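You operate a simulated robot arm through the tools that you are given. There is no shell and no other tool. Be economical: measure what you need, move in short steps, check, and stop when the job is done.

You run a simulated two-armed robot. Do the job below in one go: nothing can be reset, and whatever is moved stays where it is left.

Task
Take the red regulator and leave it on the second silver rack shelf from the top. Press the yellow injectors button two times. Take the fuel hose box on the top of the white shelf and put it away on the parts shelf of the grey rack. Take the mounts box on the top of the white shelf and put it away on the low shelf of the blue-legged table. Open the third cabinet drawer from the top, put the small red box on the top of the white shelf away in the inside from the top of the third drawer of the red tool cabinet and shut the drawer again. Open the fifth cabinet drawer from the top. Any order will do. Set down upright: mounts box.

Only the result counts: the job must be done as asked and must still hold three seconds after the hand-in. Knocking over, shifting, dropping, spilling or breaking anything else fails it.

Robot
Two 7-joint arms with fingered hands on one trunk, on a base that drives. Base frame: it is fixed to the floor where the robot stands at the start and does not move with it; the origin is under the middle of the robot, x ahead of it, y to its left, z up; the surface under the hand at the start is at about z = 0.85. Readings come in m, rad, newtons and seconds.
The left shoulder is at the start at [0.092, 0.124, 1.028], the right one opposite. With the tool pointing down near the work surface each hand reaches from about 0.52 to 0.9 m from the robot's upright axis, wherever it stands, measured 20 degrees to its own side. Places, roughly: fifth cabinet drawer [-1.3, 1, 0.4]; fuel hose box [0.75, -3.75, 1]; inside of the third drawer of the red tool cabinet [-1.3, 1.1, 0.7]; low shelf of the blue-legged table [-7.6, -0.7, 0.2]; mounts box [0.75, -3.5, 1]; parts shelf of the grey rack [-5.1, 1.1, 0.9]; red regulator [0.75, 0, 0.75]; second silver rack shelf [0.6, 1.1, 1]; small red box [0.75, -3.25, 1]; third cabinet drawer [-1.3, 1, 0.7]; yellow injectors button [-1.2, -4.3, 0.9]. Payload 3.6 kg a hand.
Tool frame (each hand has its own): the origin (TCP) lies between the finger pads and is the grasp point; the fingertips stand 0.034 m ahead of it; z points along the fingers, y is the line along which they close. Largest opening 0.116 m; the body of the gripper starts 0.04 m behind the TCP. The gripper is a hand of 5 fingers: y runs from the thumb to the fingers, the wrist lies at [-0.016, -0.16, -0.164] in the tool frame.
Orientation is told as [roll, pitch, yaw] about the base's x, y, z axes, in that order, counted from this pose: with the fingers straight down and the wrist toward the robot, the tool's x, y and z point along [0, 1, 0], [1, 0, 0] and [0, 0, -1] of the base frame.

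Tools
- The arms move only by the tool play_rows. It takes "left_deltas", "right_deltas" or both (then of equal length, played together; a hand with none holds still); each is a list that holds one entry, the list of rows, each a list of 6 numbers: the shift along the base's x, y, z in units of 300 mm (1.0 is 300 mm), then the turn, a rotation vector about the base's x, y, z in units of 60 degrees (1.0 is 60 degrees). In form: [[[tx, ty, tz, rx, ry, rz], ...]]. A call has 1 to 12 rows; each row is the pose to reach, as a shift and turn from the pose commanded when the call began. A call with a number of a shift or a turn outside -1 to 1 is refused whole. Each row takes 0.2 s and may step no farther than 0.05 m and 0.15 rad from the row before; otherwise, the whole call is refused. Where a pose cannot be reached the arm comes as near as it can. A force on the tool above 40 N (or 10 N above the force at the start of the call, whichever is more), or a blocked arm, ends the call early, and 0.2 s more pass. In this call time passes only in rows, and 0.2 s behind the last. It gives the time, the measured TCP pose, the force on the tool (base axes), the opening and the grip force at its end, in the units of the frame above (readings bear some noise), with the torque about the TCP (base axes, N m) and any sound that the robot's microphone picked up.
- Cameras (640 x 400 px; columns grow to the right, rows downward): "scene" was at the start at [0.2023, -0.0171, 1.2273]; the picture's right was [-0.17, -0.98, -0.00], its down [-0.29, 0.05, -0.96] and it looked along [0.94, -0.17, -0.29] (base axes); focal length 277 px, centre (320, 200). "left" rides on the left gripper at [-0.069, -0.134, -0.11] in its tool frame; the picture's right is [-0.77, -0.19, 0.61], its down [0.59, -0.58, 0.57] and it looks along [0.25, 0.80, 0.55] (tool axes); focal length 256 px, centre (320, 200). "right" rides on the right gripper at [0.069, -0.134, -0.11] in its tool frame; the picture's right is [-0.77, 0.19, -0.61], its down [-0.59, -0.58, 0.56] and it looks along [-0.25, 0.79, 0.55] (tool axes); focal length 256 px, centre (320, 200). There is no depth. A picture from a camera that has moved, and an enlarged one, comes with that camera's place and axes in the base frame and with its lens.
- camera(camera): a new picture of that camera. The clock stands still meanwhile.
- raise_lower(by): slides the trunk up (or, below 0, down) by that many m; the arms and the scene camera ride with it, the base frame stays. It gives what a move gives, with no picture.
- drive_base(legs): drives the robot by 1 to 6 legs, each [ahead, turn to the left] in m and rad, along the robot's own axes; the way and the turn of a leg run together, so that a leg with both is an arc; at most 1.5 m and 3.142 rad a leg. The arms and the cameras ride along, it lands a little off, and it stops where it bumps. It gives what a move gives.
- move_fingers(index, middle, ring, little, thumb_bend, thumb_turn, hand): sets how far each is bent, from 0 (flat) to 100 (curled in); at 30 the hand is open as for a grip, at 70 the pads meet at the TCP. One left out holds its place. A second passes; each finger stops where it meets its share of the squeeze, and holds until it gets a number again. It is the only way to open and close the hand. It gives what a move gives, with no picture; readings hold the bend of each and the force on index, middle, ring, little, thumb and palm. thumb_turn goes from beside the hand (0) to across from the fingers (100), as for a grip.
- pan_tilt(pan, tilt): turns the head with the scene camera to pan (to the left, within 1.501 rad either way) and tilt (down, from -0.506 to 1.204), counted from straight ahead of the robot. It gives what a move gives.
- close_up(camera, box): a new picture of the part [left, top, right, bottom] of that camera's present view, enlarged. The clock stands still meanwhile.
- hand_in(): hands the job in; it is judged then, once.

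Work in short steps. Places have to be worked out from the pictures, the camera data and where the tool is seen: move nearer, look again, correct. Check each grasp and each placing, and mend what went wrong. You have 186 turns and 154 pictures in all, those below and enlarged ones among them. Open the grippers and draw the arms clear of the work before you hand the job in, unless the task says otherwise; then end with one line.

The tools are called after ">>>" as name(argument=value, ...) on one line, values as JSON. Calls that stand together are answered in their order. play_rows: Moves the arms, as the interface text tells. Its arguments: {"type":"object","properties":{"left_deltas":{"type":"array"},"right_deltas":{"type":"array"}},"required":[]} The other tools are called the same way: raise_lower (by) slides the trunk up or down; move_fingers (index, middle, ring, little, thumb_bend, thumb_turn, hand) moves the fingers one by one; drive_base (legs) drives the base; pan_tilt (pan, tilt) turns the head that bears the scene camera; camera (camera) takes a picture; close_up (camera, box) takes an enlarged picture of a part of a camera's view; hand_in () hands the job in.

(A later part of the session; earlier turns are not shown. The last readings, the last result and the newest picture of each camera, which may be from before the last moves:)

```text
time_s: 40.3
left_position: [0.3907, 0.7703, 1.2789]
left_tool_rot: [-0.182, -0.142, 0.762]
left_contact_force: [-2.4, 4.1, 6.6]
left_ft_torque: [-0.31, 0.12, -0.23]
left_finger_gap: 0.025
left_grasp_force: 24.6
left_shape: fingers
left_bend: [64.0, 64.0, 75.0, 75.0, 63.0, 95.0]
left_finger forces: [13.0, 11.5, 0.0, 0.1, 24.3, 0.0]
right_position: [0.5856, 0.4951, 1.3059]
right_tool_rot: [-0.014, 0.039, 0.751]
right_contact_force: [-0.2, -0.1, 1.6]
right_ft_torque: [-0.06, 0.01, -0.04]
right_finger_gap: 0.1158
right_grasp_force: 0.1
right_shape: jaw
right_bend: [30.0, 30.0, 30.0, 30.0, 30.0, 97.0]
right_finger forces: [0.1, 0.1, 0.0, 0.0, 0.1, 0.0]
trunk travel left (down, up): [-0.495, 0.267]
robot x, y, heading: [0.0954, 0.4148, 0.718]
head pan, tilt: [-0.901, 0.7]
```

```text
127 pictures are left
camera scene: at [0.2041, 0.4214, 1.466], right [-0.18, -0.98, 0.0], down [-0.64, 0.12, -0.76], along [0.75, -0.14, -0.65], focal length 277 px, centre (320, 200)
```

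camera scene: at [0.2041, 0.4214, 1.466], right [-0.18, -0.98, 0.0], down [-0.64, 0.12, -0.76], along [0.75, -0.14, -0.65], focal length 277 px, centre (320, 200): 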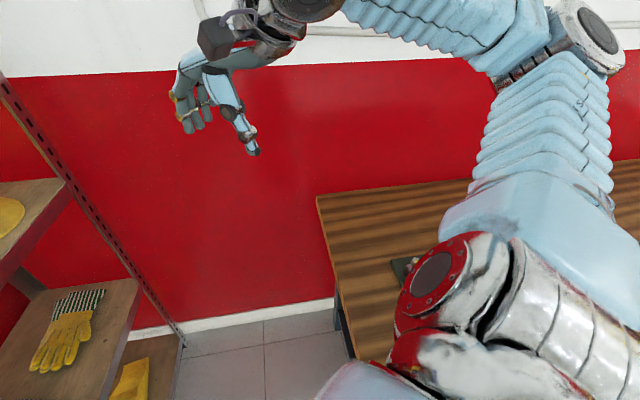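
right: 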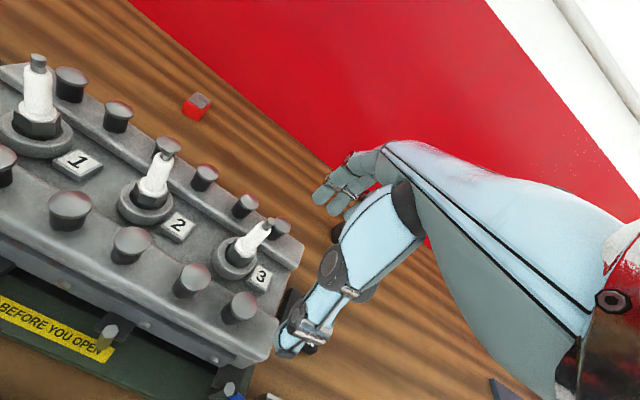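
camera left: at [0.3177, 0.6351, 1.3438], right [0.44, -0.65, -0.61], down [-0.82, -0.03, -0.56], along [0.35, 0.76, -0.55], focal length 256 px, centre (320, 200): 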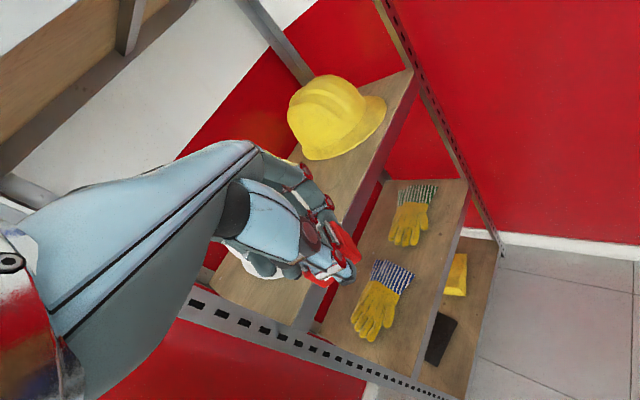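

The left elbow has probably met the left post of the rack. I'll back off and check that the rack is unmoved.

>>> drive_base(legs=[[-0.08, 0]])

>>> pan_tilt(pan=0.3, tilt=0.4)

>>> camera(camera="scene")

```text
time_s: 41.5
left_position: [0.3521, 0.7438, 1.2525]
left_tool_rot: [-0.345, -0.08, 0.782]
left_contact_force: [3.3, -9.8, -8.0]
left_ft_torque: [0.31, -0.19, 0.35]
left_finger_gap: 0.0249
left_grasp_force: 23.9
left_shape: fingers
left_bend: [64.0, 63.0, 75.0, 75.0, 63.0, 95.0]
left_finger forces: [12.7, 10.8, 0.1, 0.0, 24.1, 0.0]
right_position: [0.5353, 0.4614, 1.3004]
right_tool_rot: [-0.025, 0.06, 0.74]
right_contact_force: [-1.1, -4.8, 1.1]
right_ft_torque: [0.2, -0.15, -0.06]
right_finger_gap: 0.1159
right_grasp_force: 0.1
right_shape: jaw
right_bend: [30.0, 30.0, 30.0, 30.0, 30.0, 97.0]
right_finger forces: [0.1, 0.0, 0.0, 0.1, 0.0, 0.0]
trunk travel left (down, up): [-0.495, 0.267]
robot x, y, heading: [0.0369, 0.3661, 0.708]
head pan, tilt: [-0.901, 0.7]
stopped in leg 1: the robot was blocked; the commanded pose is now the measured one
```

```text
time_s: 42.9
left_position: [0.3311, 0.7233, 1.2645]
left_tool_rot: [-0.333, -0.118, 0.782]
left_contact_force: [0.5, 0.2, -1.3]
left_ft_torque: [-0.01, 0.0, 0.0]
left_finger_gap: 0.0249
left_grasp_force: 23.9
left_shape: fingers
left_bend: [64.0, 63.0, 75.0, 75.0, 63.0, 95.0]
left_finger forces: [12.8, 11.0, 0.0, 0.0, 23.9, 0.1]
right_position: [0.5125, 0.4381, 1.3077]
right_tool_rot: [-0.016, 0.034, 0.742]
right_contact_force: [0.7, -0.3, 0.4]
right_ft_torque: [-0.02, 0.01, 0.02]
right_finger_gap: 0.116
right_grasp_force: 0.2
right_shape: jaw
right_bend: [30.0, 30.0, 30.0, 30.0, 30.0, 97.0]
right_finger forces: [0.1, 0.1, 0.0, 0.1, 0.1, 0.0]
trunk travel left (down, up): [-0.495, 0.267]
robot x, y, heading: [0.0363, 0.3669, 0.709]
head pan, tilt: [0.3, 0.4]
```

```text
126 pictures are left
camera scene: at [0.1164, 0.4683, 1.4924], right [0.85, -0.53, 0.0], down [-0.21, -0.34, -0.92], along [0.49, 0.78, -0.4], focal length 277 px, centre (320, 200)
```

scene: 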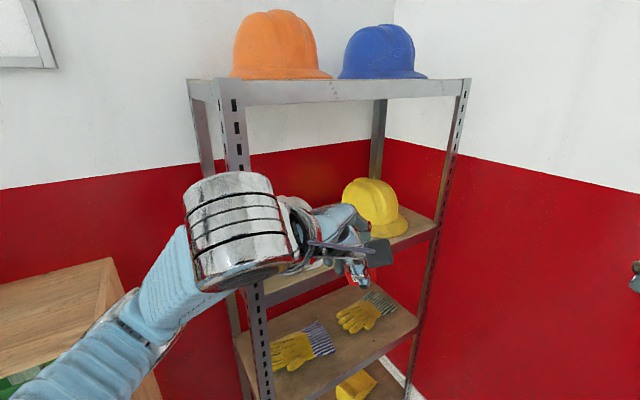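

The rack looks unmoved. The body itself seems to have tipped, so it may have been the base against the table corner. I'll check the table and the bookcase side.

>>> pan_tilt(pan=-1.4, tilt=0.75)

>>> camera(camera="scene")

>>> pan_tilt(pan=1.3, tilt=0.75)

>>> camera(camera="scene")

```text
time_s: 44.6
left_position: [0.3292, 0.7228, 1.2644]
left_tool_rot: [-0.331, -0.116, 0.783]
left_contact_force: [-0.7, -0.6, -1.2]
left_ft_torque: [-0.02, 0.0, -0.02]
left_finger_gap: 0.0248
left_grasp_force: 24.0
left_shape: fingers
left_bend: [64.0, 63.0, 75.0, 75.0, 63.0, 95.0]
left_finger forces: [12.8, 10.9, 0.0, 0.0, 23.9, 0.1]
right_position: [0.5102, 0.4333, 1.3048]
right_tool_rot: [-0.02, 0.036, 0.744]
right_contact_force: [0.2, -0.6, 0.7]
right_ft_torque: [-0.02, -0.02, 0.0]
right_finger_gap: 0.1157
right_grasp_force: 0.1
right_shape: jaw
right_bend: [30.0, 30.0, 30.0, 30.0, 30.0, 97.0]
right_finger forces: [0.1, 0.1, 0.0, 0.1, 0.0, 0.0]
trunk travel left (down, up): [-0.495, 0.267]
robot x, y, heading: [0.0379, 0.3702, 0.712]
head pan, tilt: [-1.4, 0.75]
```

```text
125 pictures are left
camera scene: at [0.1208, 0.3287, 1.4614], right [-0.63, -0.77, 0.0], down [-0.53, 0.43, -0.73], along [0.57, -0.46, -0.68], focal length 277 px, centre (320, 200)
```

scene: 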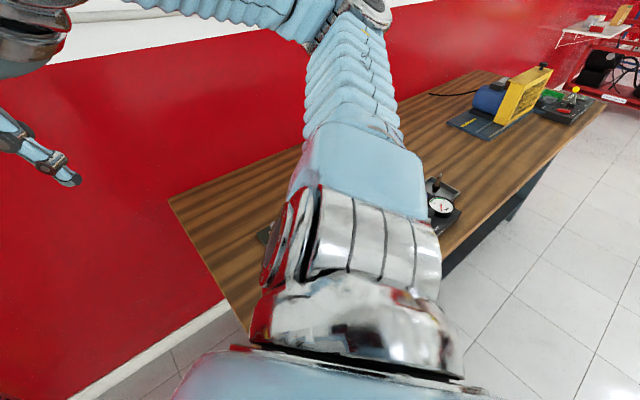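

```text
time_s: 47.0
left_position: [0.3301, 0.7234, 1.264]
left_tool_rot: [-0.332, -0.117, 0.783]
left_contact_force: [-0.2, -0.1, -0.6]
left_ft_torque: [0.01, 0.0, -0.02]
left_finger_gap: 0.0248
left_grasp_force: 23.9
left_shape: fingers
left_bend: [64.0, 63.0, 75.0, 75.0, 63.0, 95.0]
left_finger forces: [12.9, 11.0, 0.1, 0.1, 23.9, 0.0]
right_position: [0.511, 0.4338, 1.3058]
right_tool_rot: [-0.019, 0.036, 0.745]
right_contact_force: [0.0, -0.1, -0.9]
right_ft_torque: [-0.03, 0.0, 0.03]
right_finger_gap: 0.1158
right_grasp_force: 0.0
right_shape: jaw
right_bend: [30.0, 30.0, 30.0, 30.0, 30.0, 97.0]
right_finger forces: [0.1, 0.0, 0.1, 0.0, 0.0, 0.0]
trunk travel left (down, up): [-0.495, 0.267]
robot x, y, heading: [0.0375, 0.3658, 0.712]
head pan, tilt: [1.3, 0.75]
```

```text
124 pictures are left
camera scene: at [0.0212, 0.4562, 1.4614], right [0.9, 0.43, 0.0], down [0.29, -0.62, -0.73], along [-0.31, 0.66, -0.68], focal length 277 px, centre (320, 200)
```

scene: 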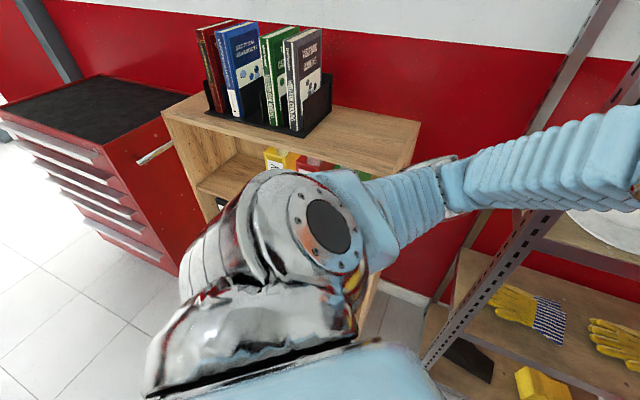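

Table and bookcase look undisturbed. The base (radius ≈0.22) probably met the table's near corner at (0.25, 0.29). I'll back off, level the hand, and come in on a line that stays farther from the table.

>>> drive_base(legs=[[-0.3, 0]])

>>> play_rows(left_deltas=[[[0, 0, 0, 0.05, 0.1, 0], [0, 0, 0, 0.1, 0.2, 0], [0, 0, 0, 0.146, 0.303, 0]]])

>>> drive_base(legs=[[0, 0.142]])

>>> pan_tilt(pan=0.2, tilt=0.5)

>>> camera(camera="scene")

```text
time_s: 49.0
left_position: [0.1058, 0.528, 1.2647]
left_tool_rot: [-0.333, -0.118, 0.778]
left_contact_force: [0.1, -1.1, -1.1]
left_ft_torque: [-0.01, -0.01, -0.02]
left_finger_gap: 0.0247
left_grasp_force: 24.1
left_shape: fingers
left_bend: [64.0, 63.0, 75.0, 75.0, 63.0, 95.0]
left_finger forces: [12.7, 11.0, 0.0, 0.1, 23.9, 0.0]
right_position: [0.2862, 0.2392, 1.3061]
right_tool_rot: [-0.019, 0.035, 0.738]
right_contact_force: [0.3, -0.8, 0.1]
right_ft_torque: [-0.01, -0.02, 0.0]
right_finger_gap: 0.1157
right_grasp_force: 0.0
right_shape: jaw
right_bend: [30.0, 30.0, 30.0, 30.0, 30.0, 97.0]
right_finger forces: [0.0, 0.0, 0.0, 0.0, 0.1, 0.0]
trunk travel left (down, up): [-0.495, 0.267]
robot x, y, heading: [-0.1906, 0.1722, 0.705]
head pan, tilt: [1.3, 0.75]
```

```text
time_s: 49.8
left_position: [0.1072, 0.5287, 1.2642]
left_tool_rot: [-0.002, 0.008, 0.759]
left_contact_force: [0.5, -0.4, -1.0]
left_ft_torque: [0.07, 0.0, 0.05]
left_finger_gap: 0.0249
left_grasp_force: 23.2
left_shape: fingers
left_bend: [64.0, 63.0, 75.0, 75.0, 63.0, 95.0]
left_finger forces: [12.8, 11.0, 0.0, 0.0, 23.8, 0.0]
right_position: [0.287, 0.2385, 1.3058]
right_tool_rot: [-0.017, 0.036, 0.738]
right_contact_force: [0.2, 0.4, -0.2]
right_ft_torque: [0.02, 0.04, -0.02]
right_finger_gap: 0.1157
right_grasp_force: 0.0
right_shape: jaw
right_bend: [30.0, 30.0, 30.0, 30.0, 30.0, 97.0]
right_finger forces: [0.0, 0.0, 0.0, 0.0, 0.0, 0.0]
trunk travel left (down, up): [-0.495, 0.267]
robot x, y, heading: [-0.1879, 0.1732, 0.708]
head pan, tilt: [1.3, 0.75]
```

```text
time_s: 50.8
left_position: [0.051, 0.5691, 1.2657]
left_tool_rot: [-0.003, 0.005, 0.904]
left_contact_force: [0.0, -0.1, -1.8]
left_ft_torque: [-0.02, 0.03, -0.01]
left_finger_gap: 0.0248
left_grasp_force: 23.7
left_shape: fingers
left_bend: [64.0, 63.0, 75.0, 75.0, 63.0, 95.0]
left_finger forces: [12.9, 11.0, 0.0, 0.0, 23.8, 0.0]
right_position: [0.2714, 0.308, 1.3049]
right_tool_rot: [-0.018, 0.036, 0.883]
right_contact_force: [0.3, 0.3, 0.4]
right_ft_torque: [-0.04, -0.01, -0.02]
right_finger_gap: 0.116
right_grasp_force: 0.0
right_shape: jaw
right_bend: [30.0, 30.0, 30.0, 30.0, 30.0, 97.0]
right_finger forces: [0.0, 0.1, 0.0, 0.0, 0.1, 0.0]
trunk travel left (down, up): [-0.495, 0.267]
robot x, y, heading: [-0.1845, 0.1727, 0.848]
head pan, tilt: [1.3, 0.75]
```

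```text
time_s: 52.2
left_position: [0.0524, 0.5679, 1.2637]
left_tool_rot: [-0.003, 0.005, 0.904]
left_contact_force: [-0.4, -0.9, -1.0]
left_ft_torque: [0.02, 0.01, 0.0]
left_finger_gap: 0.0249
left_grasp_force: 23.5
left_shape: fingers
left_bend: [64.0, 63.0, 75.0, 75.0, 63.0, 95.0]
left_finger forces: [12.7, 11.0, 0.0, 0.1, 23.8, 0.0]
right_position: [0.2712, 0.3061, 1.3049]
right_tool_rot: [-0.019, 0.037, 0.882]
right_contact_force: [-1.0, 0.1, 0.5]
right_ft_torque: [0.04, 0.01, -0.01]
right_finger_gap: 0.1162
right_grasp_force: 0.0
right_shape: jaw
right_bend: [30.0, 30.0, 30.0, 30.0, 30.0, 97.0]
right_finger forces: [0.0, 0.1, 0.1, 0.1, 0.0, 0.1]
trunk travel left (down, up): [-0.495, 0.267]
robot x, y, heading: [-0.1856, 0.1735, 0.851]
head pan, tilt: [0.201, 0.499]
```

```text
123 pictures are left
camera scene: at [-0.125, 0.27, 1.4834], right [0.87, -0.49, 0.0], down [-0.24, -0.42, -0.88], along [0.43, 0.76, -0.48], focal length 277 px, centre (320, 200)
```

scene: 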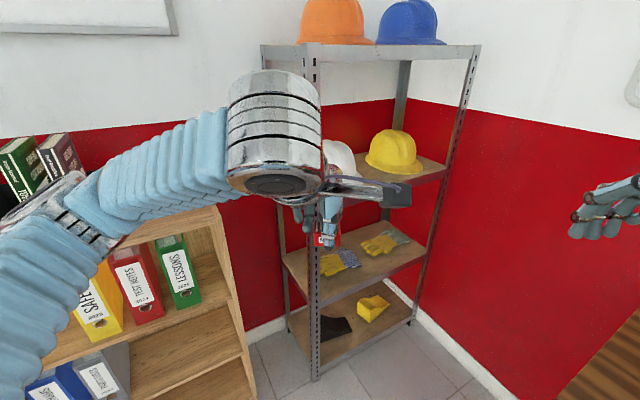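

Next I'll drive 0.45 m forward along this line, stopping short of the rack.

>>> drive_base(legs=[[0.44, 0]])

>>> camera(camera="scene")

```text
time_s: 54.9
left_position: [0.3415, 0.9062, 1.2638]
left_tool_rot: [-0.003, 0.006, 0.91]
left_contact_force: [-0.6, 0.4, -0.8]
left_ft_torque: [0.01, -0.03, 0.03]
left_finger_gap: 0.0247
left_grasp_force: 23.4
left_shape: fingers
left_bend: [64.0, 63.0, 75.0, 75.0, 63.0, 95.0]
left_finger forces: [12.8, 11.1, 0.1, 0.0, 23.8, 0.0]
right_position: [0.5636, 0.6457, 1.3058]
right_tool_rot: [-0.019, 0.037, 0.889]
right_contact_force: [0.1, -0.2, -0.2]
right_ft_torque: [0.03, 0.01, -0.02]
right_finger_gap: 0.1156
right_grasp_force: 0.1
right_shape: jaw
right_bend: [30.0, 30.0, 30.0, 30.0, 30.0, 97.0]
right_finger forces: [0.0, 0.1, 0.0, 0.0, 0.0, 0.1]
trunk travel left (down, up): [-0.495, 0.267]
robot x, y, heading: [0.1055, 0.5113, 0.858]
head pan, tilt: [0.201, 0.499]
```

```text
122 pictures are left
camera scene: at [0.1665, 0.6064, 1.4834], right [0.87, -0.49, 0.0], down [-0.23, -0.42, -0.88], along [0.43, 0.77, -0.48], focal length 277 px, centre (320, 200)
```

scene: 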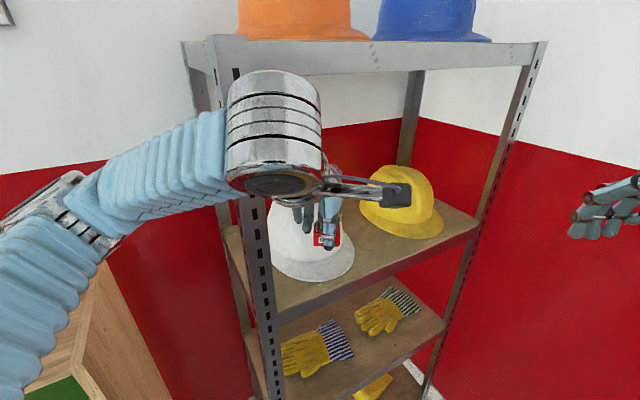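

No bump this time. The gap at y≈1.05 runs over x≈0.52–0.70. I'll move the hand in front of it and lower it, then go in.

>>> play_rows(left_deltas=[[[0.122, 0.025, -0.08, 0, 0, 0], [0.244, 0.05, -0.16, 0, 0, 0], [0.367, 0.075, -0.24, 0, 0, 0], [0.49, 0.1, -0.32, 0, 0, 0], [0.61, 0.125, -0.4, 0, 0, 0], [0.733, 0.15, -0.48, 0, 0, 0], [0.78, 0.26, -0.5, 0, 0, 0], [0.82, 0.37, -0.53, 0, 0, 0], [0.86, 0.48, -0.56, 0, 0, 0]]])

>>> close_up(camera="scene", box=[240, 130, 480, 280])

>>> camera(camera="left")

```text
time_s: 56.9
left_position: [0.6009, 1.0469, 1.0943]
left_tool_rot: [-0.002, 0.006, 0.912]
left_contact_force: [0.2, 0.3, -0.2]
left_ft_torque: [-0.02, 0.02, 0.01]
left_finger_gap: 0.0248
left_grasp_force: 23.3
left_shape: fingers
left_bend: [64.0, 63.0, 75.0, 75.0, 63.0, 95.0]
left_finger forces: [12.3, 10.5, 0.1, 0.0, 22.9, 0.1]
right_position: [0.5643, 0.6457, 1.3047]
right_tool_rot: [-0.019, 0.036, 0.891]
right_contact_force: [-0.1, 0.0, -0.4]
right_ft_torque: [-0.03, 0.01, -0.03]
right_finger_gap: 0.1162
right_grasp_force: 0.1
right_shape: jaw
right_bend: [30.0, 30.0, 30.0, 30.0, 30.0, 97.0]
right_finger forces: [0.1, 0.0, 0.0, 0.1, 0.0, 0.0]
trunk travel left (down, up): [-0.495, 0.267]
robot x, y, heading: [0.0991, 0.5079, 0.859]
head pan, tilt: [0.201, 0.499]
```

```text
2.67 times, centred on (360, 205) of scene
camera zoom: at [0.1674, 0.6065, 1.4833], right [0.87, -0.49, 0.0], down [-0.24, -0.42, -0.88], along [0.43, 0.77, -0.48], focal length 739 px, centre (213, 187)
```

zoom: 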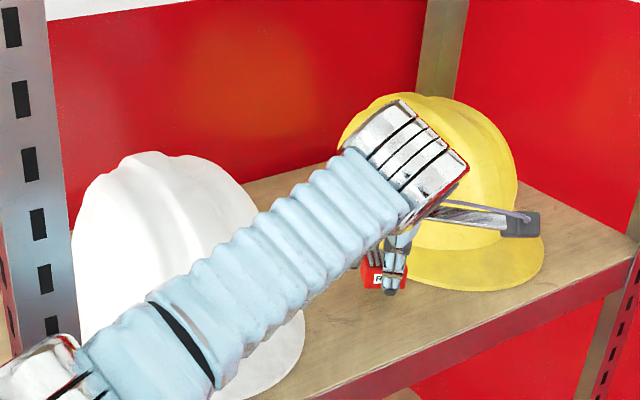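

```text
120 pictures are left
camera left: at [0.5732, 0.8984, 1.2059], right [0.49, -0.62, -0.61], down [-0.82, -0.1, -0.56], along [0.29, 0.78, -0.56], focal length 256 px, centre (320, 200)
```

left: 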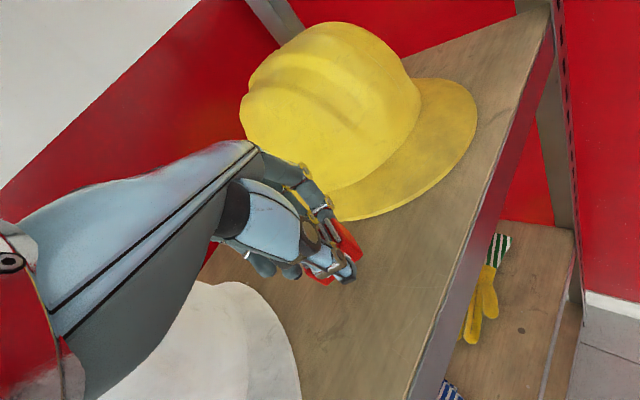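

There's clearance on both sides. I'll shift 2 cm away from the yellow brim and lower gently until there is contact.

>>> play_rows(left_deltas=[[[-0.06, -0.02, -0.05, 0, 0, 0], [-0.06, -0.025, -0.1, 0, 0, 0], [-0.06, -0.025, -0.14, 0, 0, 0], [-0.06, -0.025, -0.155, 0, 0, 0], [-0.06, -0.025, -0.17, 0, 0, 0]]])

>>> close_up(camera="scene", box=[340, 200, 420, 250])

>>> camera(camera="left")

```text
time_s: 57.8
left_position: [0.5851, 1.0422, 1.0686]
left_tool_rot: [-0.011, -0.024, 0.908]
left_contact_force: [-3.7, -1.4, 16.6]
left_ft_torque: [-0.35, 0.24, -0.1]
left_finger_gap: 0.0245
left_grasp_force: 27.3
left_shape: fingers
left_bend: [64.0, 63.0, 75.0, 75.0, 63.0, 96.0]
left_finger forces: [12.9, 12.5, 0.0, 0.0, 30.1, 0.0]
right_position: [0.5631, 0.6455, 1.3052]
right_tool_rot: [-0.02, 0.036, 0.893]
right_contact_force: [-0.1, 0.6, 0.0]
right_ft_torque: [0.0, 0.06, 0.01]
right_finger_gap: 0.1158
right_grasp_force: 0.0
right_shape: jaw
right_bend: [30.0, 30.0, 30.0, 30.0, 30.0, 97.0]
right_finger forces: [0.0, 0.1, 0.1, 0.0, 0.0, 0.0]
trunk travel left (down, up): [-0.495, 0.267]
robot x, y, heading: [0.1054, 0.507, 0.86]
head pan, tilt: [0.201, 0.499]
stopped in row 4 (left hand): the force on the tool passed its limit at 44 N (the readings are from after the stop); the commanded pose is now the measured one
```

```text
8.00 times, centred on (380, 225) of scene
camera zoom: at [0.166, 0.6054, 1.4835], right [0.87, -0.49, 0.0], down [-0.23, -0.42, -0.88], along [0.43, 0.77, -0.48], focal length 2216 px, centre (-160, 0)
```

zoom: 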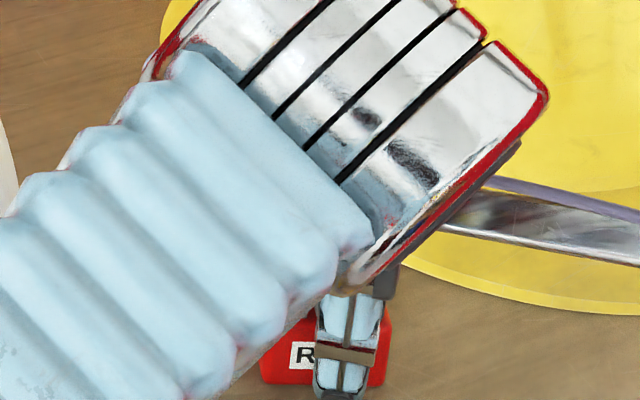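

```text
118 pictures are left
camera left: at [0.5552, 0.8929, 1.1767], right [0.51, -0.61, -0.61], down [-0.81, -0.08, -0.59], along [0.31, 0.79, -0.54], focal length 256 px, centre (320, 200)
```

left: 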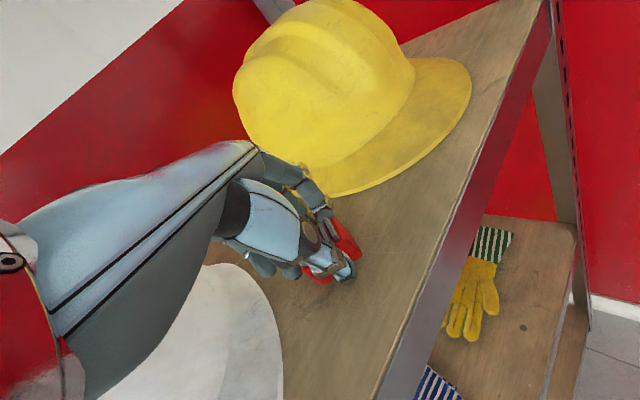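

Contact with the shelf at TCP z≈1.065. I'll ease up a hair and open partially.

>>> play_rows(left_deltas=[[[0, 0, 0.012, 0, 0, 0]]])

>>> move_fingers(hand="left", index=48, middle=48, ring=48, little=48, thumb_bend=45)

>>> camera(camera="left")

>>> close_up(camera="scene", box=[340, 200, 420, 250])

```text
time_s: 58.2
left_position: [0.5843, 1.0419, 1.0686]
left_tool_rot: [-0.009, -0.02, 0.908]
left_contact_force: [1.9, 3.1, 12.1]
left_ft_torque: [-0.06, 0.0, 0.04]
left_finger_gap: 0.0247
left_grasp_force: 26.3
left_shape: fingers
left_bend: [64.0, 63.0, 75.0, 75.0, 64.0, 96.0]
left_finger forces: [15.2, 13.5, 0.0, 0.0, 24.6, 0.0]
right_position: [0.5625, 0.6455, 1.3062]
right_tool_rot: [-0.02, 0.035, 0.889]
right_contact_force: [0.1, 0.6, 0.3]
right_ft_torque: [0.0, 0.0, -0.02]
right_finger_gap: 0.1158
right_grasp_force: 0.1
right_shape: jaw
right_bend: [30.0, 30.0, 30.0, 30.0, 30.0, 97.0]
right_finger forces: [0.0, 0.0, 0.0, 0.0, 0.0, 0.0]
trunk travel left (down, up): [-0.495, 0.267]
robot x, y, heading: [0.1012, 0.5113, 0.862]
head pan, tilt: [0.201, 0.499]
```

```text
time_s: 59.2
left_position: [0.5834, 1.0402, 1.0695]
left_tool_rot: [-0.01, -0.019, 0.907]
left_contact_force: [-0.3, -2.3, 17.8]
left_ft_torque: [0.18, -0.37, -0.11]
left_finger_gap: 0.067
left_grasp_force: 9.2
left_shape: fingers
left_bend: [49.0, 48.0, 48.0, 48.0, 45.0, 97.0]
left_finger forces: [11.8, 3.4, 0.0, 0.0, 3.2, 0.1]
right_position: [0.5617, 0.6432, 1.3078]
right_tool_rot: [-0.021, 0.034, 0.891]
right_contact_force: [0.5, 0.0, 0.4]
right_ft_torque: [-0.01, -0.01, 0.01]
right_finger_gap: 0.1159
right_grasp_force: 0.0
right_shape: jaw
right_bend: [30.0, 30.0, 30.0, 30.0, 30.0, 97.0]
right_finger forces: [0.0, 0.0, 0.0, 0.0, 0.1, 0.0]
trunk travel left (down, up): [-0.495, 0.267]
robot x, y, heading: [0.103, 0.5089, 0.857]
head pan, tilt: [0.201, 0.499]
```

```text
117 pictures are left
camera left: at [0.5542, 0.8908, 1.1782], right [0.5, -0.61, -0.61], down [-0.81, -0.09, -0.58], along [0.31, 0.78, -0.54], focal length 256 px, centre (320, 200)
```

left: 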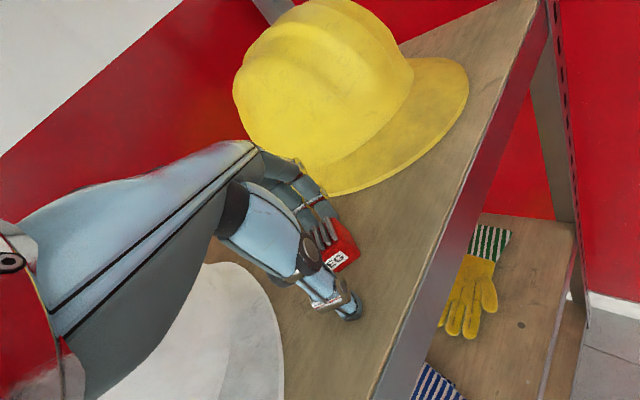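

```text
8.00 times, centred on (380, 225) of scene
camera zoom: at [0.1645, 0.6038, 1.4837], right [0.87, -0.49, 0.0], down [-0.23, -0.42, -0.88], along [0.43, 0.77, -0.48], focal length 2216 px, centre (-160, 0)
```

zoom: 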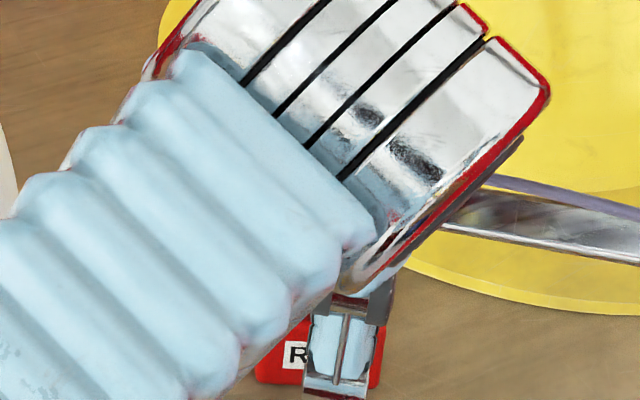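

The box is released and the fingertips now press on the shelf. I'll raise straight up.

>>> play_rows(left_deltas=[[[0, 0, 0.03, 0, 0, 0], [0, 0, 0.07, 0, 0, 0], [0, -0.005, 0.13, 0, 0, 0], [0, -0.01, 0.2, 0, 0, 0]]])

>>> camera(camera="left")

```text
time_s: 60.2
left_position: [0.5842, 1.042, 1.1271]
left_tool_rot: [-0.009, -0.016, 0.909]
left_contact_force: [-0.3, -0.1, -0.2]
left_ft_torque: [0.01, 0.0, 0.02]
left_finger_gap: 0.0693
left_grasp_force: 0.1
left_shape: fingers
left_bend: [48.0, 48.0, 48.0, 48.0, 45.0, 97.0]
left_finger forces: [0.1, 0.0, 0.1, 0.0, 0.1, 0.1]
right_position: [0.5635, 0.6456, 1.3058]
right_tool_rot: [-0.02, 0.037, 0.89]
right_contact_force: [-0.6, -0.4, 0.1]
right_ft_torque: [0.01, -0.05, 0.01]
right_finger_gap: 0.1159
right_grasp_force: 0.1
right_shape: jaw
right_bend: [30.0, 30.0, 30.0, 30.0, 30.0, 97.0]
right_finger forces: [0.1, 0.0, 0.0, 0.1, 0.0, 0.0]
trunk travel left (down, up): [-0.495, 0.267]
robot x, y, heading: [0.1041, 0.5074, 0.864]
head pan, tilt: [0.201, 0.499]
```

```text
115 pictures are left
camera left: at [0.5546, 0.8922, 1.2364], right [0.5, -0.62, -0.61], down [-0.81, -0.09, -0.58], along [0.3, 0.78, -0.54], focal length 256 px, centre (320, 200)
```

left: 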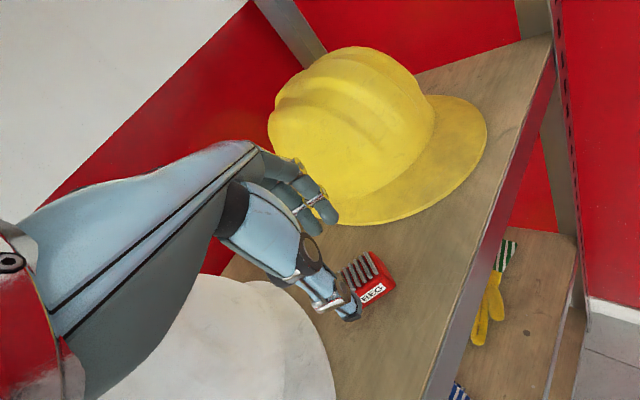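

The regulator stands well on the shelf. I'll retract along the entry path and back the base off.

>>> play_rows(left_deltas=[[[-0.03, -0.1, 0.03, 0, 0, 0], [-0.07, -0.22, 0.06, 0, 0, 0], [-0.12, -0.34, 0.1, 0, 0, 0], [-0.24, -0.37, 0.17, 0, 0, 0], [-0.36, -0.4, 0.24, 0, 0, 0], [-0.48, -0.43, 0.31, 0, 0, 0], [-0.6, -0.45, 0.38, 0, 0, 0], [-0.7, -0.46, 0.45, 0, 0, 0]]])

>>> drive_base(legs=[[-0.45, 0]])

>>> camera(camera="scene")

```text
time_s: 62.0
left_position: [0.3898, 0.9423, 1.2326]
left_tool_rot: [0.027, -0.032, 0.939]
left_contact_force: [0.4, -0.7, -0.5]
left_ft_torque: [0.05, 0.0, 0.01]
left_finger_gap: 0.0694
left_grasp_force: 0.0
left_shape: fingers
left_bend: [48.0, 48.0, 48.0, 48.0, 45.0, 97.0]
left_finger forces: [0.0, 0.0, 0.1, 0.1, 0.1, 0.1]
left hand out of reach, approached as far as the arm can: row 7, 8
right_position: [0.5631, 0.6465, 1.3056]
right_tool_rot: [-0.02, 0.034, 0.892]
right_contact_force: [0.1, 0.2, 0.6]
right_ft_torque: [0.0, 0.02, -0.01]
right_finger_gap: 0.116
right_grasp_force: 0.2
right_shape: jaw
right_bend: [30.0, 30.0, 30.0, 30.0, 30.0, 97.0]
right_finger forces: [0.1, 0.0, 0.0, 0.0, 0.0, 0.0]
trunk travel left (down, up): [-0.495, 0.267]
robot x, y, heading: [0.1036, 0.5106, 0.861]
head pan, tilt: [0.201, 0.499]
```

```text
time_s: 64.7
left_position: [0.1008, 0.6092, 1.2338]
left_tool_rot: [0.017, -0.031, 0.949]
left_contact_force: [0.4, 0.0, -0.2]
left_ft_torque: [0.0, 0.0, -0.03]
left_finger_gap: 0.0697
left_grasp_force: 0.1
left_shape: fingers
left_bend: [48.0, 48.0, 48.0, 48.0, 45.0, 97.0]
left_finger forces: [0.0, 0.0, 0.0, 0.0, 0.1, 0.1]
right_position: [0.2766, 0.316, 1.3057]
right_tool_rot: [-0.02, 0.038, 0.9]
right_contact_force: [0.4, 0.7, 0.6]
right_ft_torque: [0.02, 0.0, -0.01]
right_finger_gap: 0.1159
right_grasp_force: 0.1
right_shape: jaw
right_bend: [30.0, 30.0, 30.0, 30.0, 30.0, 97.0]
right_finger forces: [0.0, 0.1, 0.0, 0.1, 0.0, 0.1]
trunk travel left (down, up): [-0.495, 0.267]
robot x, y, heading: [-0.1813, 0.1769, 0.871]
head pan, tilt: [0.201, 0.499]
```

```text
114 pictures are left
camera scene: at [-0.12, 0.2717, 1.4834], right [0.88, -0.48, 0.0], down [-0.23, -0.42, -0.88], along [0.42, 0.77, -0.48], focal length 277 px, centre (320, 200)
```

scene: 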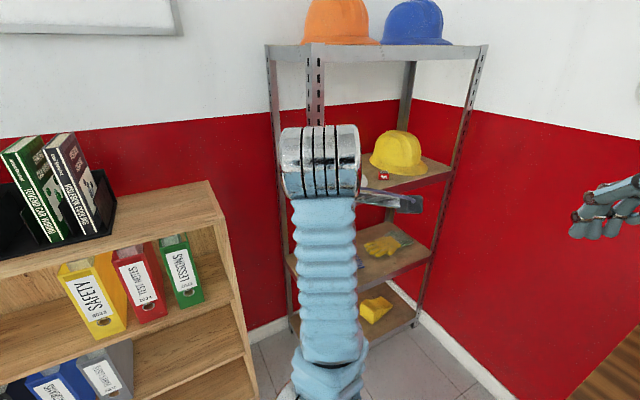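

The regulator is placed. Next is the cabinet: I'll turn towards heading ~0.15, reverse to x≈-1.25, then face it.

>>> drive_base(legs=[[-0.1, 0], [0, -0.72]])

>>> pan_tilt(pan=1.5, tilt=0.4)

>>> camera(camera="scene")

>>> pan_tilt(pan=-1.5, tilt=0.3)

>>> camera(camera="scene")

```text
time_s: 66.6
left_position: [0.0161, 0.4635, 1.2892]
left_tool_rot: [0.086, -0.287, 0.86]
left_contact_force: [2.4, 3.5, -9.3]
left_ft_torque: [0.1, -0.11, 0.2]
left_finger_gap: 0.0696
left_grasp_force: 0.0
left_shape: fingers
left_bend: [48.0, 48.0, 48.0, 48.0, 45.0, 97.0]
left_finger forces: [0.1, 0.0, 0.0, 0.1, 0.0, 0.0]
right_position: [0.1478, 0.1311, 1.3439]
right_tool_rot: [0.011, -0.135, 0.789]
right_contact_force: [-23.6, 45.6, 17.5]
right_ft_torque: [-3.05, -1.46, -0.76]
right_finger_gap: 0.1161
right_grasp_force: 0.0
right_shape: jaw
right_bend: [30.0, 30.0, 30.0, 30.0, 30.0, 97.0]
right_finger forces: [0.0, 0.0, 0.0, 0.0, 0.0, 0.1]
trunk travel left (down, up): [-0.495, 0.267]
robot x, y, heading: [-0.2463, 0.0979, 0.702]
head pan, tilt: [0.201, 0.499]
stopped in leg 2: the robot was blocked; the commanded pose is now the measured one
```

```text
time_s: 68.1
left_position: [0.0444, 0.4651, 1.2818]
left_tool_rot: [0.06, -0.227, 0.83]
left_contact_force: [-5.8, -5.8, 4.8]
left_ft_torque: [0.22, -0.24, 0.0]
left_finger_gap: 0.0699
left_grasp_force: 0.1
left_shape: fingers
left_bend: [48.0, 48.0, 48.0, 48.0, 45.0, 97.0]
left_finger forces: [0.0, 0.0, 0.0, 0.0, 0.0, 0.0]
right_position: [0.1775, 0.1094, 1.2721]
right_tool_rot: [-0.018, 0.12, 0.673]
right_contact_force: [10.9, -14.0, -43.0]
right_ft_torque: [1.18, 1.03, -0.09]
right_finger_gap: 0.1163
right_grasp_force: 0.2
right_shape: jaw
right_bend: [30.0, 30.0, 30.0, 30.0, 30.0, 98.0]
right_finger forces: [0.0, 0.0, 0.0, 0.0, 0.1, 0.0]
trunk travel left (down, up): [-0.495, 0.267]
robot x, y, heading: [-0.2376, 0.1007, 0.701]
head pan, tilt: [1.499, 0.4]
```

```text
113 pictures are left
camera scene: at [-0.28, 0.1811, 1.4943], right [0.81, 0.59, 0.0], down [0.23, -0.31, -0.92], along [-0.54, 0.75, -0.38], focal length 277 px, centre (320, 200)
```

scene: 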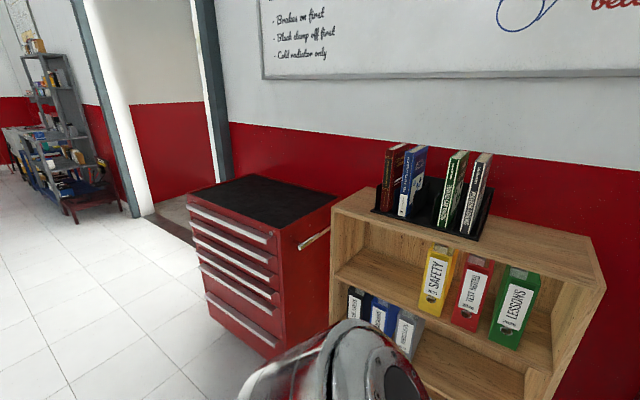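

```text
time_s: 70.7
left_position: [0.04, 0.4865, 1.2776]
left_tool_rot: [0.091, -0.243, 0.865]
left_contact_force: [-0.1, 0.4, -0.1]
left_ft_torque: [-0.01, 0.02, 0.01]
left_finger_gap: 0.0697
left_grasp_force: 0.0
left_shape: fingers
left_bend: [48.0, 48.0, 48.0, 48.0, 45.0, 97.0]
left_finger forces: [0.1, 0.1, 0.1, 0.0, 0.0, 0.0]
right_position: [0.1693, 0.1564, 1.3337]
right_tool_rot: [-0.005, -0.104, 0.808]
right_contact_force: [0.7, 0.4, 0.2]
right_ft_torque: [0.0, -0.03, -0.01]
right_finger_gap: 0.1158
right_grasp_force: 0.0
right_shape: jaw
right_bend: [30.0, 30.0, 30.0, 30.0, 30.0, 97.0]
right_finger forces: [0.0, 0.0, 0.0, 0.0, 0.1, 0.0]
trunk travel left (down, up): [-0.495, 0.267]
robot x, y, heading: [-0.2481, 0.1047, 0.71]
head pan, tilt: [-1.499, 0.3]
```

```text
112 pictures are left
camera scene: at [-0.1588, 0.0488, 1.5018], right [-0.71, -0.7, 0.0], down [-0.21, 0.21, -0.96], along [0.67, -0.68, -0.3], focal length 277 px, centre (320, 200)
```

scene: 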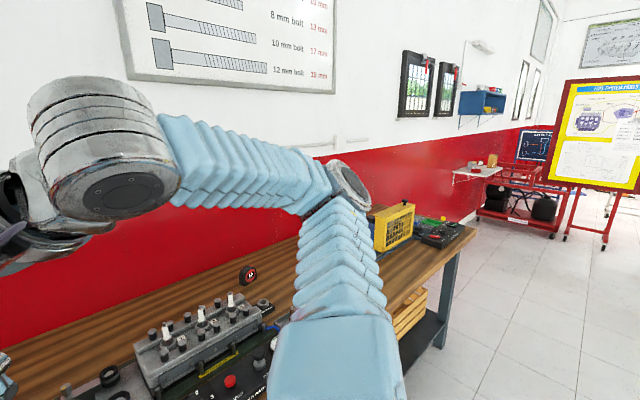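

The turn was stopped again though nothing is near, so I suspect the left arm's changed elbow posture. I'll bring both arms back to something like the starting posture.

>>> play_rows(left_deltas=[[[0.03, 0.11, 0, -0.06, 0.02, 0], [0.06, 0.22, 0, -0.12, 0.04, 0], [0.1, 0.34, 0, -0.18, 0.06, 0], [0.13, 0.46, 0, -0.233, 0.0845, 0]]], right_deltas=[[[0.13, 0.04, 0, -0.02, 0.02, 0], [0.26, 0.08, 0, -0.04, 0.04, 0], [0.39, 0.12, 0, -0.06, 0.06, 0], [0.526, 0.157, 0, -0.068, 0.072, 0]]])

>>> pan_tilt(pan=0.0, tilt=0.6)

>>> camera(camera="scene")

```text
time_s: 71.0
left_position: [0.0421, 0.5043, 1.2747]
left_tool_rot: [0.095, -0.209, 0.88]
left_contact_force: [1.8, -0.4, 1.0]
left_ft_torque: [0.03, 0.03, -0.01]
left_finger_gap: 0.0693
left_grasp_force: 0.0
left_shape: fingers
left_bend: [48.0, 48.0, 48.0, 48.0, 45.0, 97.0]
left_finger forces: [0.0, 0.0, 0.0, 0.0, 0.1, 0.1]
right_position: [0.1933, 0.1258, 1.2656]
right_tool_rot: [-0.017, 0.14, 0.71]
right_contact_force: [-0.3, 0.7, -1.4]
right_ft_torque: [-0.03, 0.08, 0.02]
right_finger_gap: 0.1157
right_grasp_force: 0.0
right_shape: jaw
right_bend: [30.0, 30.0, 30.0, 30.0, 30.0, 97.0]
right_finger forces: [0.1, 0.0, 0.0, 0.0, 0.1, 0.0]
trunk travel left (down, up): [-0.495, 0.267]
robot x, y, heading: [-0.2396, 0.1029, 0.708]
head pan, tilt: [-1.499, 0.3]
stopped in row 1 (right hand): the arm was blocked; the commanded pose is now the measured one
```

```text
time_s: 72.6
left_position: [0.0387, 0.5047, 1.2748]
left_tool_rot: [0.092, -0.211, 0.882]
left_contact_force: [0.4, -0.1, 0.3]
left_ft_torque: [0.0, -0.03, -0.01]
left_finger_gap: 0.0696
left_grasp_force: 0.0
left_shape: fingers
left_bend: [48.0, 48.0, 48.0, 48.0, 45.0, 97.0]
left_finger forces: [0.0, 0.0, 0.0, 0.0, 0.2, 0.1]
right_position: [0.1917, 0.1264, 1.269]
right_tool_rot: [-0.019, 0.135, 0.708]
right_contact_force: [-0.2, -1.1, 0.3]
right_ft_torque: [0.01, -0.04, 0.02]
right_finger_gap: 0.1159
right_grasp_force: 0.0
right_shape: jaw
right_bend: [30.0, 30.0, 30.0, 30.0, 30.0, 97.0]
right_finger forces: [0.0, 0.0, 0.1, 0.0, 0.1, 0.0]
trunk travel left (down, up): [-0.495, 0.267]
robot x, y, heading: [-0.2407, 0.1029, 0.71]
head pan, tilt: [0.0, 0.6]
```

```text
111 pictures are left
camera scene: at [-0.1572, 0.1725, 1.4743], right [0.65, -0.76, 0.0], down [-0.43, -0.37, -0.83], along [0.63, 0.54, -0.56], focal length 277 px, centre (320, 200)
```

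scene: 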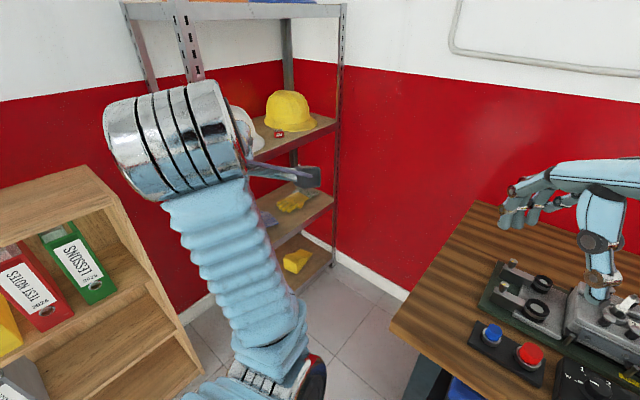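

I'll look at both arms near the trunk to find what is touching.

>>> pan_tilt(pan=-0.6, tilt=1.15)

>>> camera(camera="scene")

>>> pan_tilt(pan=0.4, tilt=1.15)

>>> camera(camera="scene")

```text
time_s: 73.6
left_position: [0.0387, 0.5038, 1.2754]
left_tool_rot: [0.092, -0.212, 0.881]
left_contact_force: [0.0, 0.0, 0.1]
left_ft_torque: [0.01, -0.02, 0.0]
left_finger_gap: 0.0693
left_grasp_force: 0.0
left_shape: fingers
left_bend: [48.0, 48.0, 48.0, 48.0, 45.0, 97.0]
left_finger forces: [0.0, 0.1, 0.1, 0.0, 0.1, 0.0]
right_position: [0.1908, 0.1251, 1.2667]
right_tool_rot: [-0.019, 0.137, 0.711]
right_contact_force: [-1.0, -0.5, -0.4]
right_ft_torque: [0.0, -0.03, 0.01]
right_finger_gap: 0.1162
right_grasp_force: 0.2
right_shape: jaw
right_bend: [30.0, 30.0, 30.0, 30.0, 30.0, 97.0]
right_finger forces: [0.0, 0.1, 0.1, 0.0, 0.0, 0.1]
trunk travel left (down, up): [-0.495, 0.267]
robot x, y, heading: [-0.2463, 0.1008, 0.708]
head pan, tilt: [-0.6, 1.15]
```

```text
110 pictures are left
camera scene: at [-0.1651, 0.1215, 1.4326], right [0.11, -0.99, 0.0], down [-0.91, -0.1, -0.41], along [0.41, 0.04, -0.91], focal length 277 px, centre (320, 200)
```

scene: 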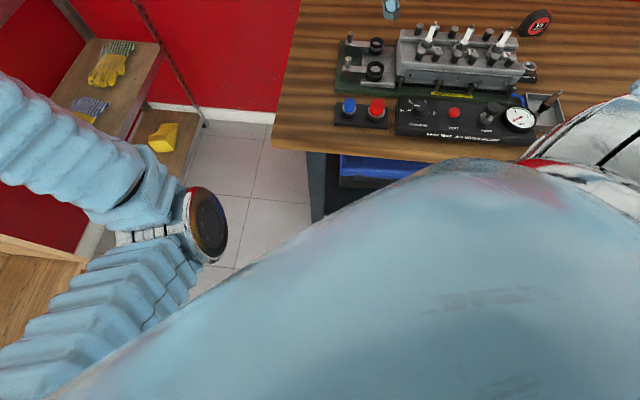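

```text
time_s: 74.9
left_position: [0.0373, 0.5043, 1.2752]
left_tool_rot: [0.093, -0.21, 0.882]
left_contact_force: [-0.2, 0.7, 0.5]
left_ft_torque: [-0.02, -0.03, 0.01]
left_finger_gap: 0.0696
left_grasp_force: 0.0
left_shape: fingers
left_bend: [48.0, 48.0, 48.0, 48.0, 45.0, 97.0]
left_finger forces: [0.1, 0.1, 0.0, 0.0, 0.0, 0.0]
right_position: [0.1914, 0.1258, 1.2687]
right_tool_rot: [-0.02, 0.137, 0.71]
right_contact_force: [-0.2, 0.2, 0.3]
right_ft_torque: [0.02, 0.02, -0.04]
right_finger_gap: 0.1161
right_grasp_force: 0.1
right_shape: jaw
right_bend: [30.0, 30.0, 30.0, 30.0, 30.0, 97.0]
right_finger forces: [0.0, 0.0, 0.0, 0.1, 0.0, 0.0]
trunk travel left (down, up): [-0.495, 0.267]
robot x, y, heading: [-0.2446, 0.1019, 0.71]
head pan, tilt: [0.4, 1.15]
```

```text
109 pictures are left
camera scene: at [-0.1978, 0.1683, 1.4326], right [0.89, -0.45, 0.0], down [-0.41, -0.82, -0.41], along [0.18, 0.37, -0.91], focal length 277 px, centre (320, 200)
```

scene: 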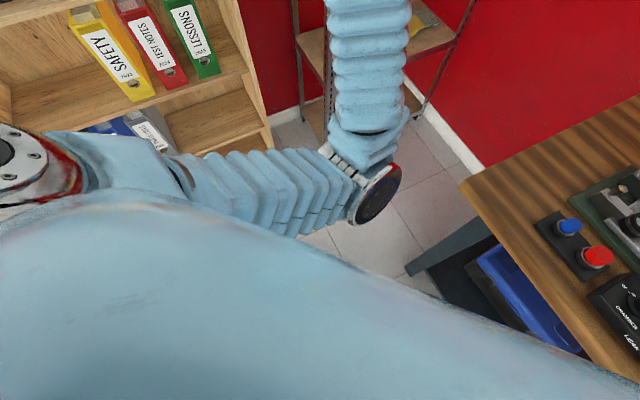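

The surroundings look free and nothing has moved. I'll test with a small turn.

>>> drive_base(legs=[[0, -0.15]])

```text
time_s: 75.7
left_position: [0.0527, 0.4971, 1.277]
left_tool_rot: [0.098, -0.218, 0.854]
left_contact_force: [0.4, -0.2, 0.0]
left_ft_torque: [0.01, -0.02, -0.02]
left_finger_gap: 0.0693
left_grasp_force: 0.1
left_shape: fingers
left_bend: [48.0, 48.0, 48.0, 48.0, 45.0, 97.0]
left_finger forces: [0.0, 0.0, 0.0, 0.1, 0.0, 0.0]
right_position: [0.1915, 0.1092, 1.2663]
right_tool_rot: [-0.019, 0.144, 0.674]
right_contact_force: [0.0, -0.9, -0.2]
right_ft_torque: [0.02, 0.0, 0.02]
right_finger_gap: 0.116
right_grasp_force: 0.0
right_shape: jaw
right_bend: [30.0, 30.0, 30.0, 30.0, 30.0, 97.0]
right_finger forces: [0.0, 0.0, 0.1, 0.0, 0.0, 0.0]
trunk travel left (down, up): [-0.495, 0.267]
robot x, y, heading: [-0.2458, 0.099, 0.681]
head pan, tilt: [0.4, 1.15]
stopped in leg 1: the robot was blocked; the commanded pose is now the measured one
```

Turning right is blocked, so I'll try a small left turn.

>>> drive_base(legs=[[0, 0.1]])

>>> camera(camera="right")

>>> pan_tilt(pan=-1.5, tilt=0.9)

>>> camera(camera="scene")

```text
time_s: 76.6
left_position: [0.012, 0.5236, 1.2761]
left_tool_rot: [0.096, -0.215, 0.949]
left_contact_force: [-0.5, -0.5, 0.6]
left_ft_torque: [-0.04, -0.02, -0.01]
left_finger_gap: 0.0696
left_grasp_force: 0.0
left_shape: fingers
left_bend: [48.0, 48.0, 48.0, 48.0, 45.0, 97.0]
left_finger forces: [0.0, 0.0, 0.1, 0.0, 0.0, 0.0]
right_position: [0.1882, 0.1539, 1.2656]
right_tool_rot: [-0.019, 0.144, 0.77]
right_contact_force: [-0.3, -0.1, 1.1]
right_ft_torque: [0.02, -0.02, 0.02]
right_finger_gap: 0.1159
right_grasp_force: 0.0
right_shape: jaw
right_bend: [30.0, 30.0, 30.0, 30.0, 30.0, 97.0]
right_finger forces: [0.0, 0.0, 0.0, 0.0, 0.0, 0.1]
trunk travel left (down, up): [-0.495, 0.267]
robot x, y, heading: [-0.2461, 0.1045, 0.776]
head pan, tilt: [0.4, 1.15]
```

```text
108 pictures are left
camera right: at [0.0549, 0.1221, 1.3937], right [0.72, -0.35, 0.59], down [-0.05, -0.88, -0.47], along [0.69, 0.31, -0.66], focal length 256 px, centre (320, 200)
```

right: 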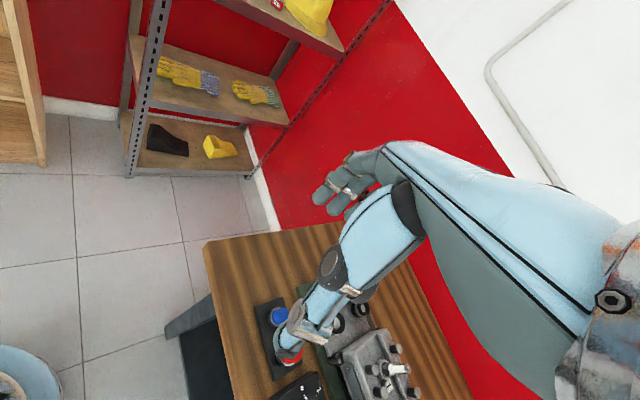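

```text
time_s: 78.5
left_position: [0.0126, 0.5233, 1.2765]
left_tool_rot: [0.097, -0.215, 0.95]
left_contact_force: [0.0, 1.0, 0.4]
left_ft_torque: [0.03, 0.01, 0.01]
left_finger_gap: 0.0696
left_grasp_force: 0.0
left_shape: fingers
left_bend: [48.0, 48.0, 48.0, 48.0, 45.0, 97.0]
left_finger forces: [0.0, 0.1, 0.1, 0.1, 0.0, 0.0]
right_position: [0.1889, 0.1528, 1.2652]
right_tool_rot: [-0.02, 0.146, 0.772]
right_contact_force: [0.9, 0.4, 0.6]
right_ft_torque: [-0.02, 0.04, 0.0]
right_finger_gap: 0.116
right_grasp_force: 0.1
right_shape: jaw
right_bend: [30.0, 30.0, 30.0, 30.0, 30.0, 97.0]
right_finger forces: [0.0, 0.0, 0.0, 0.0, 0.0, 0.0]
trunk travel left (down, up): [-0.495, 0.267]
robot x, y, heading: [-0.2432, 0.0998, 0.773]
head pan, tilt: [-1.499, 0.901]
```

```text
107 pictures are left
camera scene: at [-0.1688, 0.0663, 1.4495], right [-0.66, -0.75, 0.0], down [-0.59, 0.52, -0.62], along [0.46, -0.41, -0.78], focal length 277 px, centre (320, 200)
```

scene: 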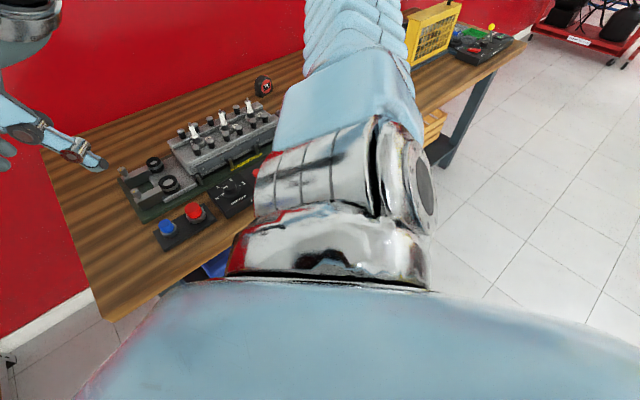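

Left turns work. The right arm may be jammed in itself, so I'll test small right-arm moves, levelling and moving it forward.

>>> play_rows(right_deltas=[[[0.05, 0.05, 0.05, 0, 0, 0], [0.1, 0.1, 0.1, 0.0, 0.0, 0]]])

>>> play_rows(left_deltas=[[[0.03, 0.11, 0, -0.06, 0.02, 0], [0.06, 0.22, 0, -0.12, 0.04, 0], [0.09, 0.34, 0, -0.18, 0.06, 0]]])

```text
time_s: 79.1
left_position: [0.0117, 0.5245, 1.2768]
left_tool_rot: [0.095, -0.214, 0.949]
left_contact_force: [-0.7, 0.1, -0.2]
left_ft_torque: [0.03, 0.02, 0.01]
left_finger_gap: 0.0696
left_grasp_force: 0.1
left_shape: fingers
left_bend: [48.0, 48.0, 48.0, 48.0, 45.0, 97.0]
left_finger forces: [0.1, 0.0, 0.0, 0.1, 0.0, 0.1]
right_position: [0.2186, 0.1821, 1.2979]
right_tool_rot: [-0.019, 0.144, 0.771]
right_contact_force: [0.8, 0.4, -0.3]
right_ft_torque: [0.0, -0.01, -0.01]
right_finger_gap: 0.116
right_grasp_force: 0.1
right_shape: jaw
right_bend: [30.0, 30.0, 30.0, 30.0, 30.0, 97.0]
right_finger forces: [0.0, 0.1, 0.0, 0.0, 0.0, 0.0]
trunk travel left (down, up): [-0.495, 0.267]
robot x, y, heading: [-0.2481, 0.1004, 0.775]
head pan, tilt: [-1.499, 0.901]
```

```text
time_s: 79.9
left_position: [0.0366, 0.6264, 1.272]
left_tool_rot: [0.036, -0.022, 0.955]
left_contact_force: [0.4, 0.0, -0.5]
left_ft_torque: [-0.01, -0.02, -0.02]
left_finger_gap: 0.0696
left_grasp_force: 0.1
left_shape: fingers
left_bend: [48.0, 48.0, 48.0, 48.0, 45.0, 97.0]
left_finger forces: [0.0, 0.1, 0.1, 0.0, 0.1, 0.1]
right_position: [0.2186, 0.1836, 1.2984]
right_tool_rot: [-0.019, 0.143, 0.771]
right_contact_force: [0.0, 0.0, -0.3]
right_ft_torque: [-0.02, 0.0, 0.03]
right_finger_gap: 0.1163
right_grasp_force: 0.1
right_shape: jaw
right_bend: [30.0, 30.0, 30.0, 30.0, 30.0, 97.0]
right_finger forces: [0.1, 0.0, 0.0, 0.0, 0.0, 0.0]
trunk travel left (down, up): [-0.495, 0.267]
robot x, y, heading: [-0.2467, 0.0985, 0.779]
head pan, tilt: [-1.499, 0.901]
```

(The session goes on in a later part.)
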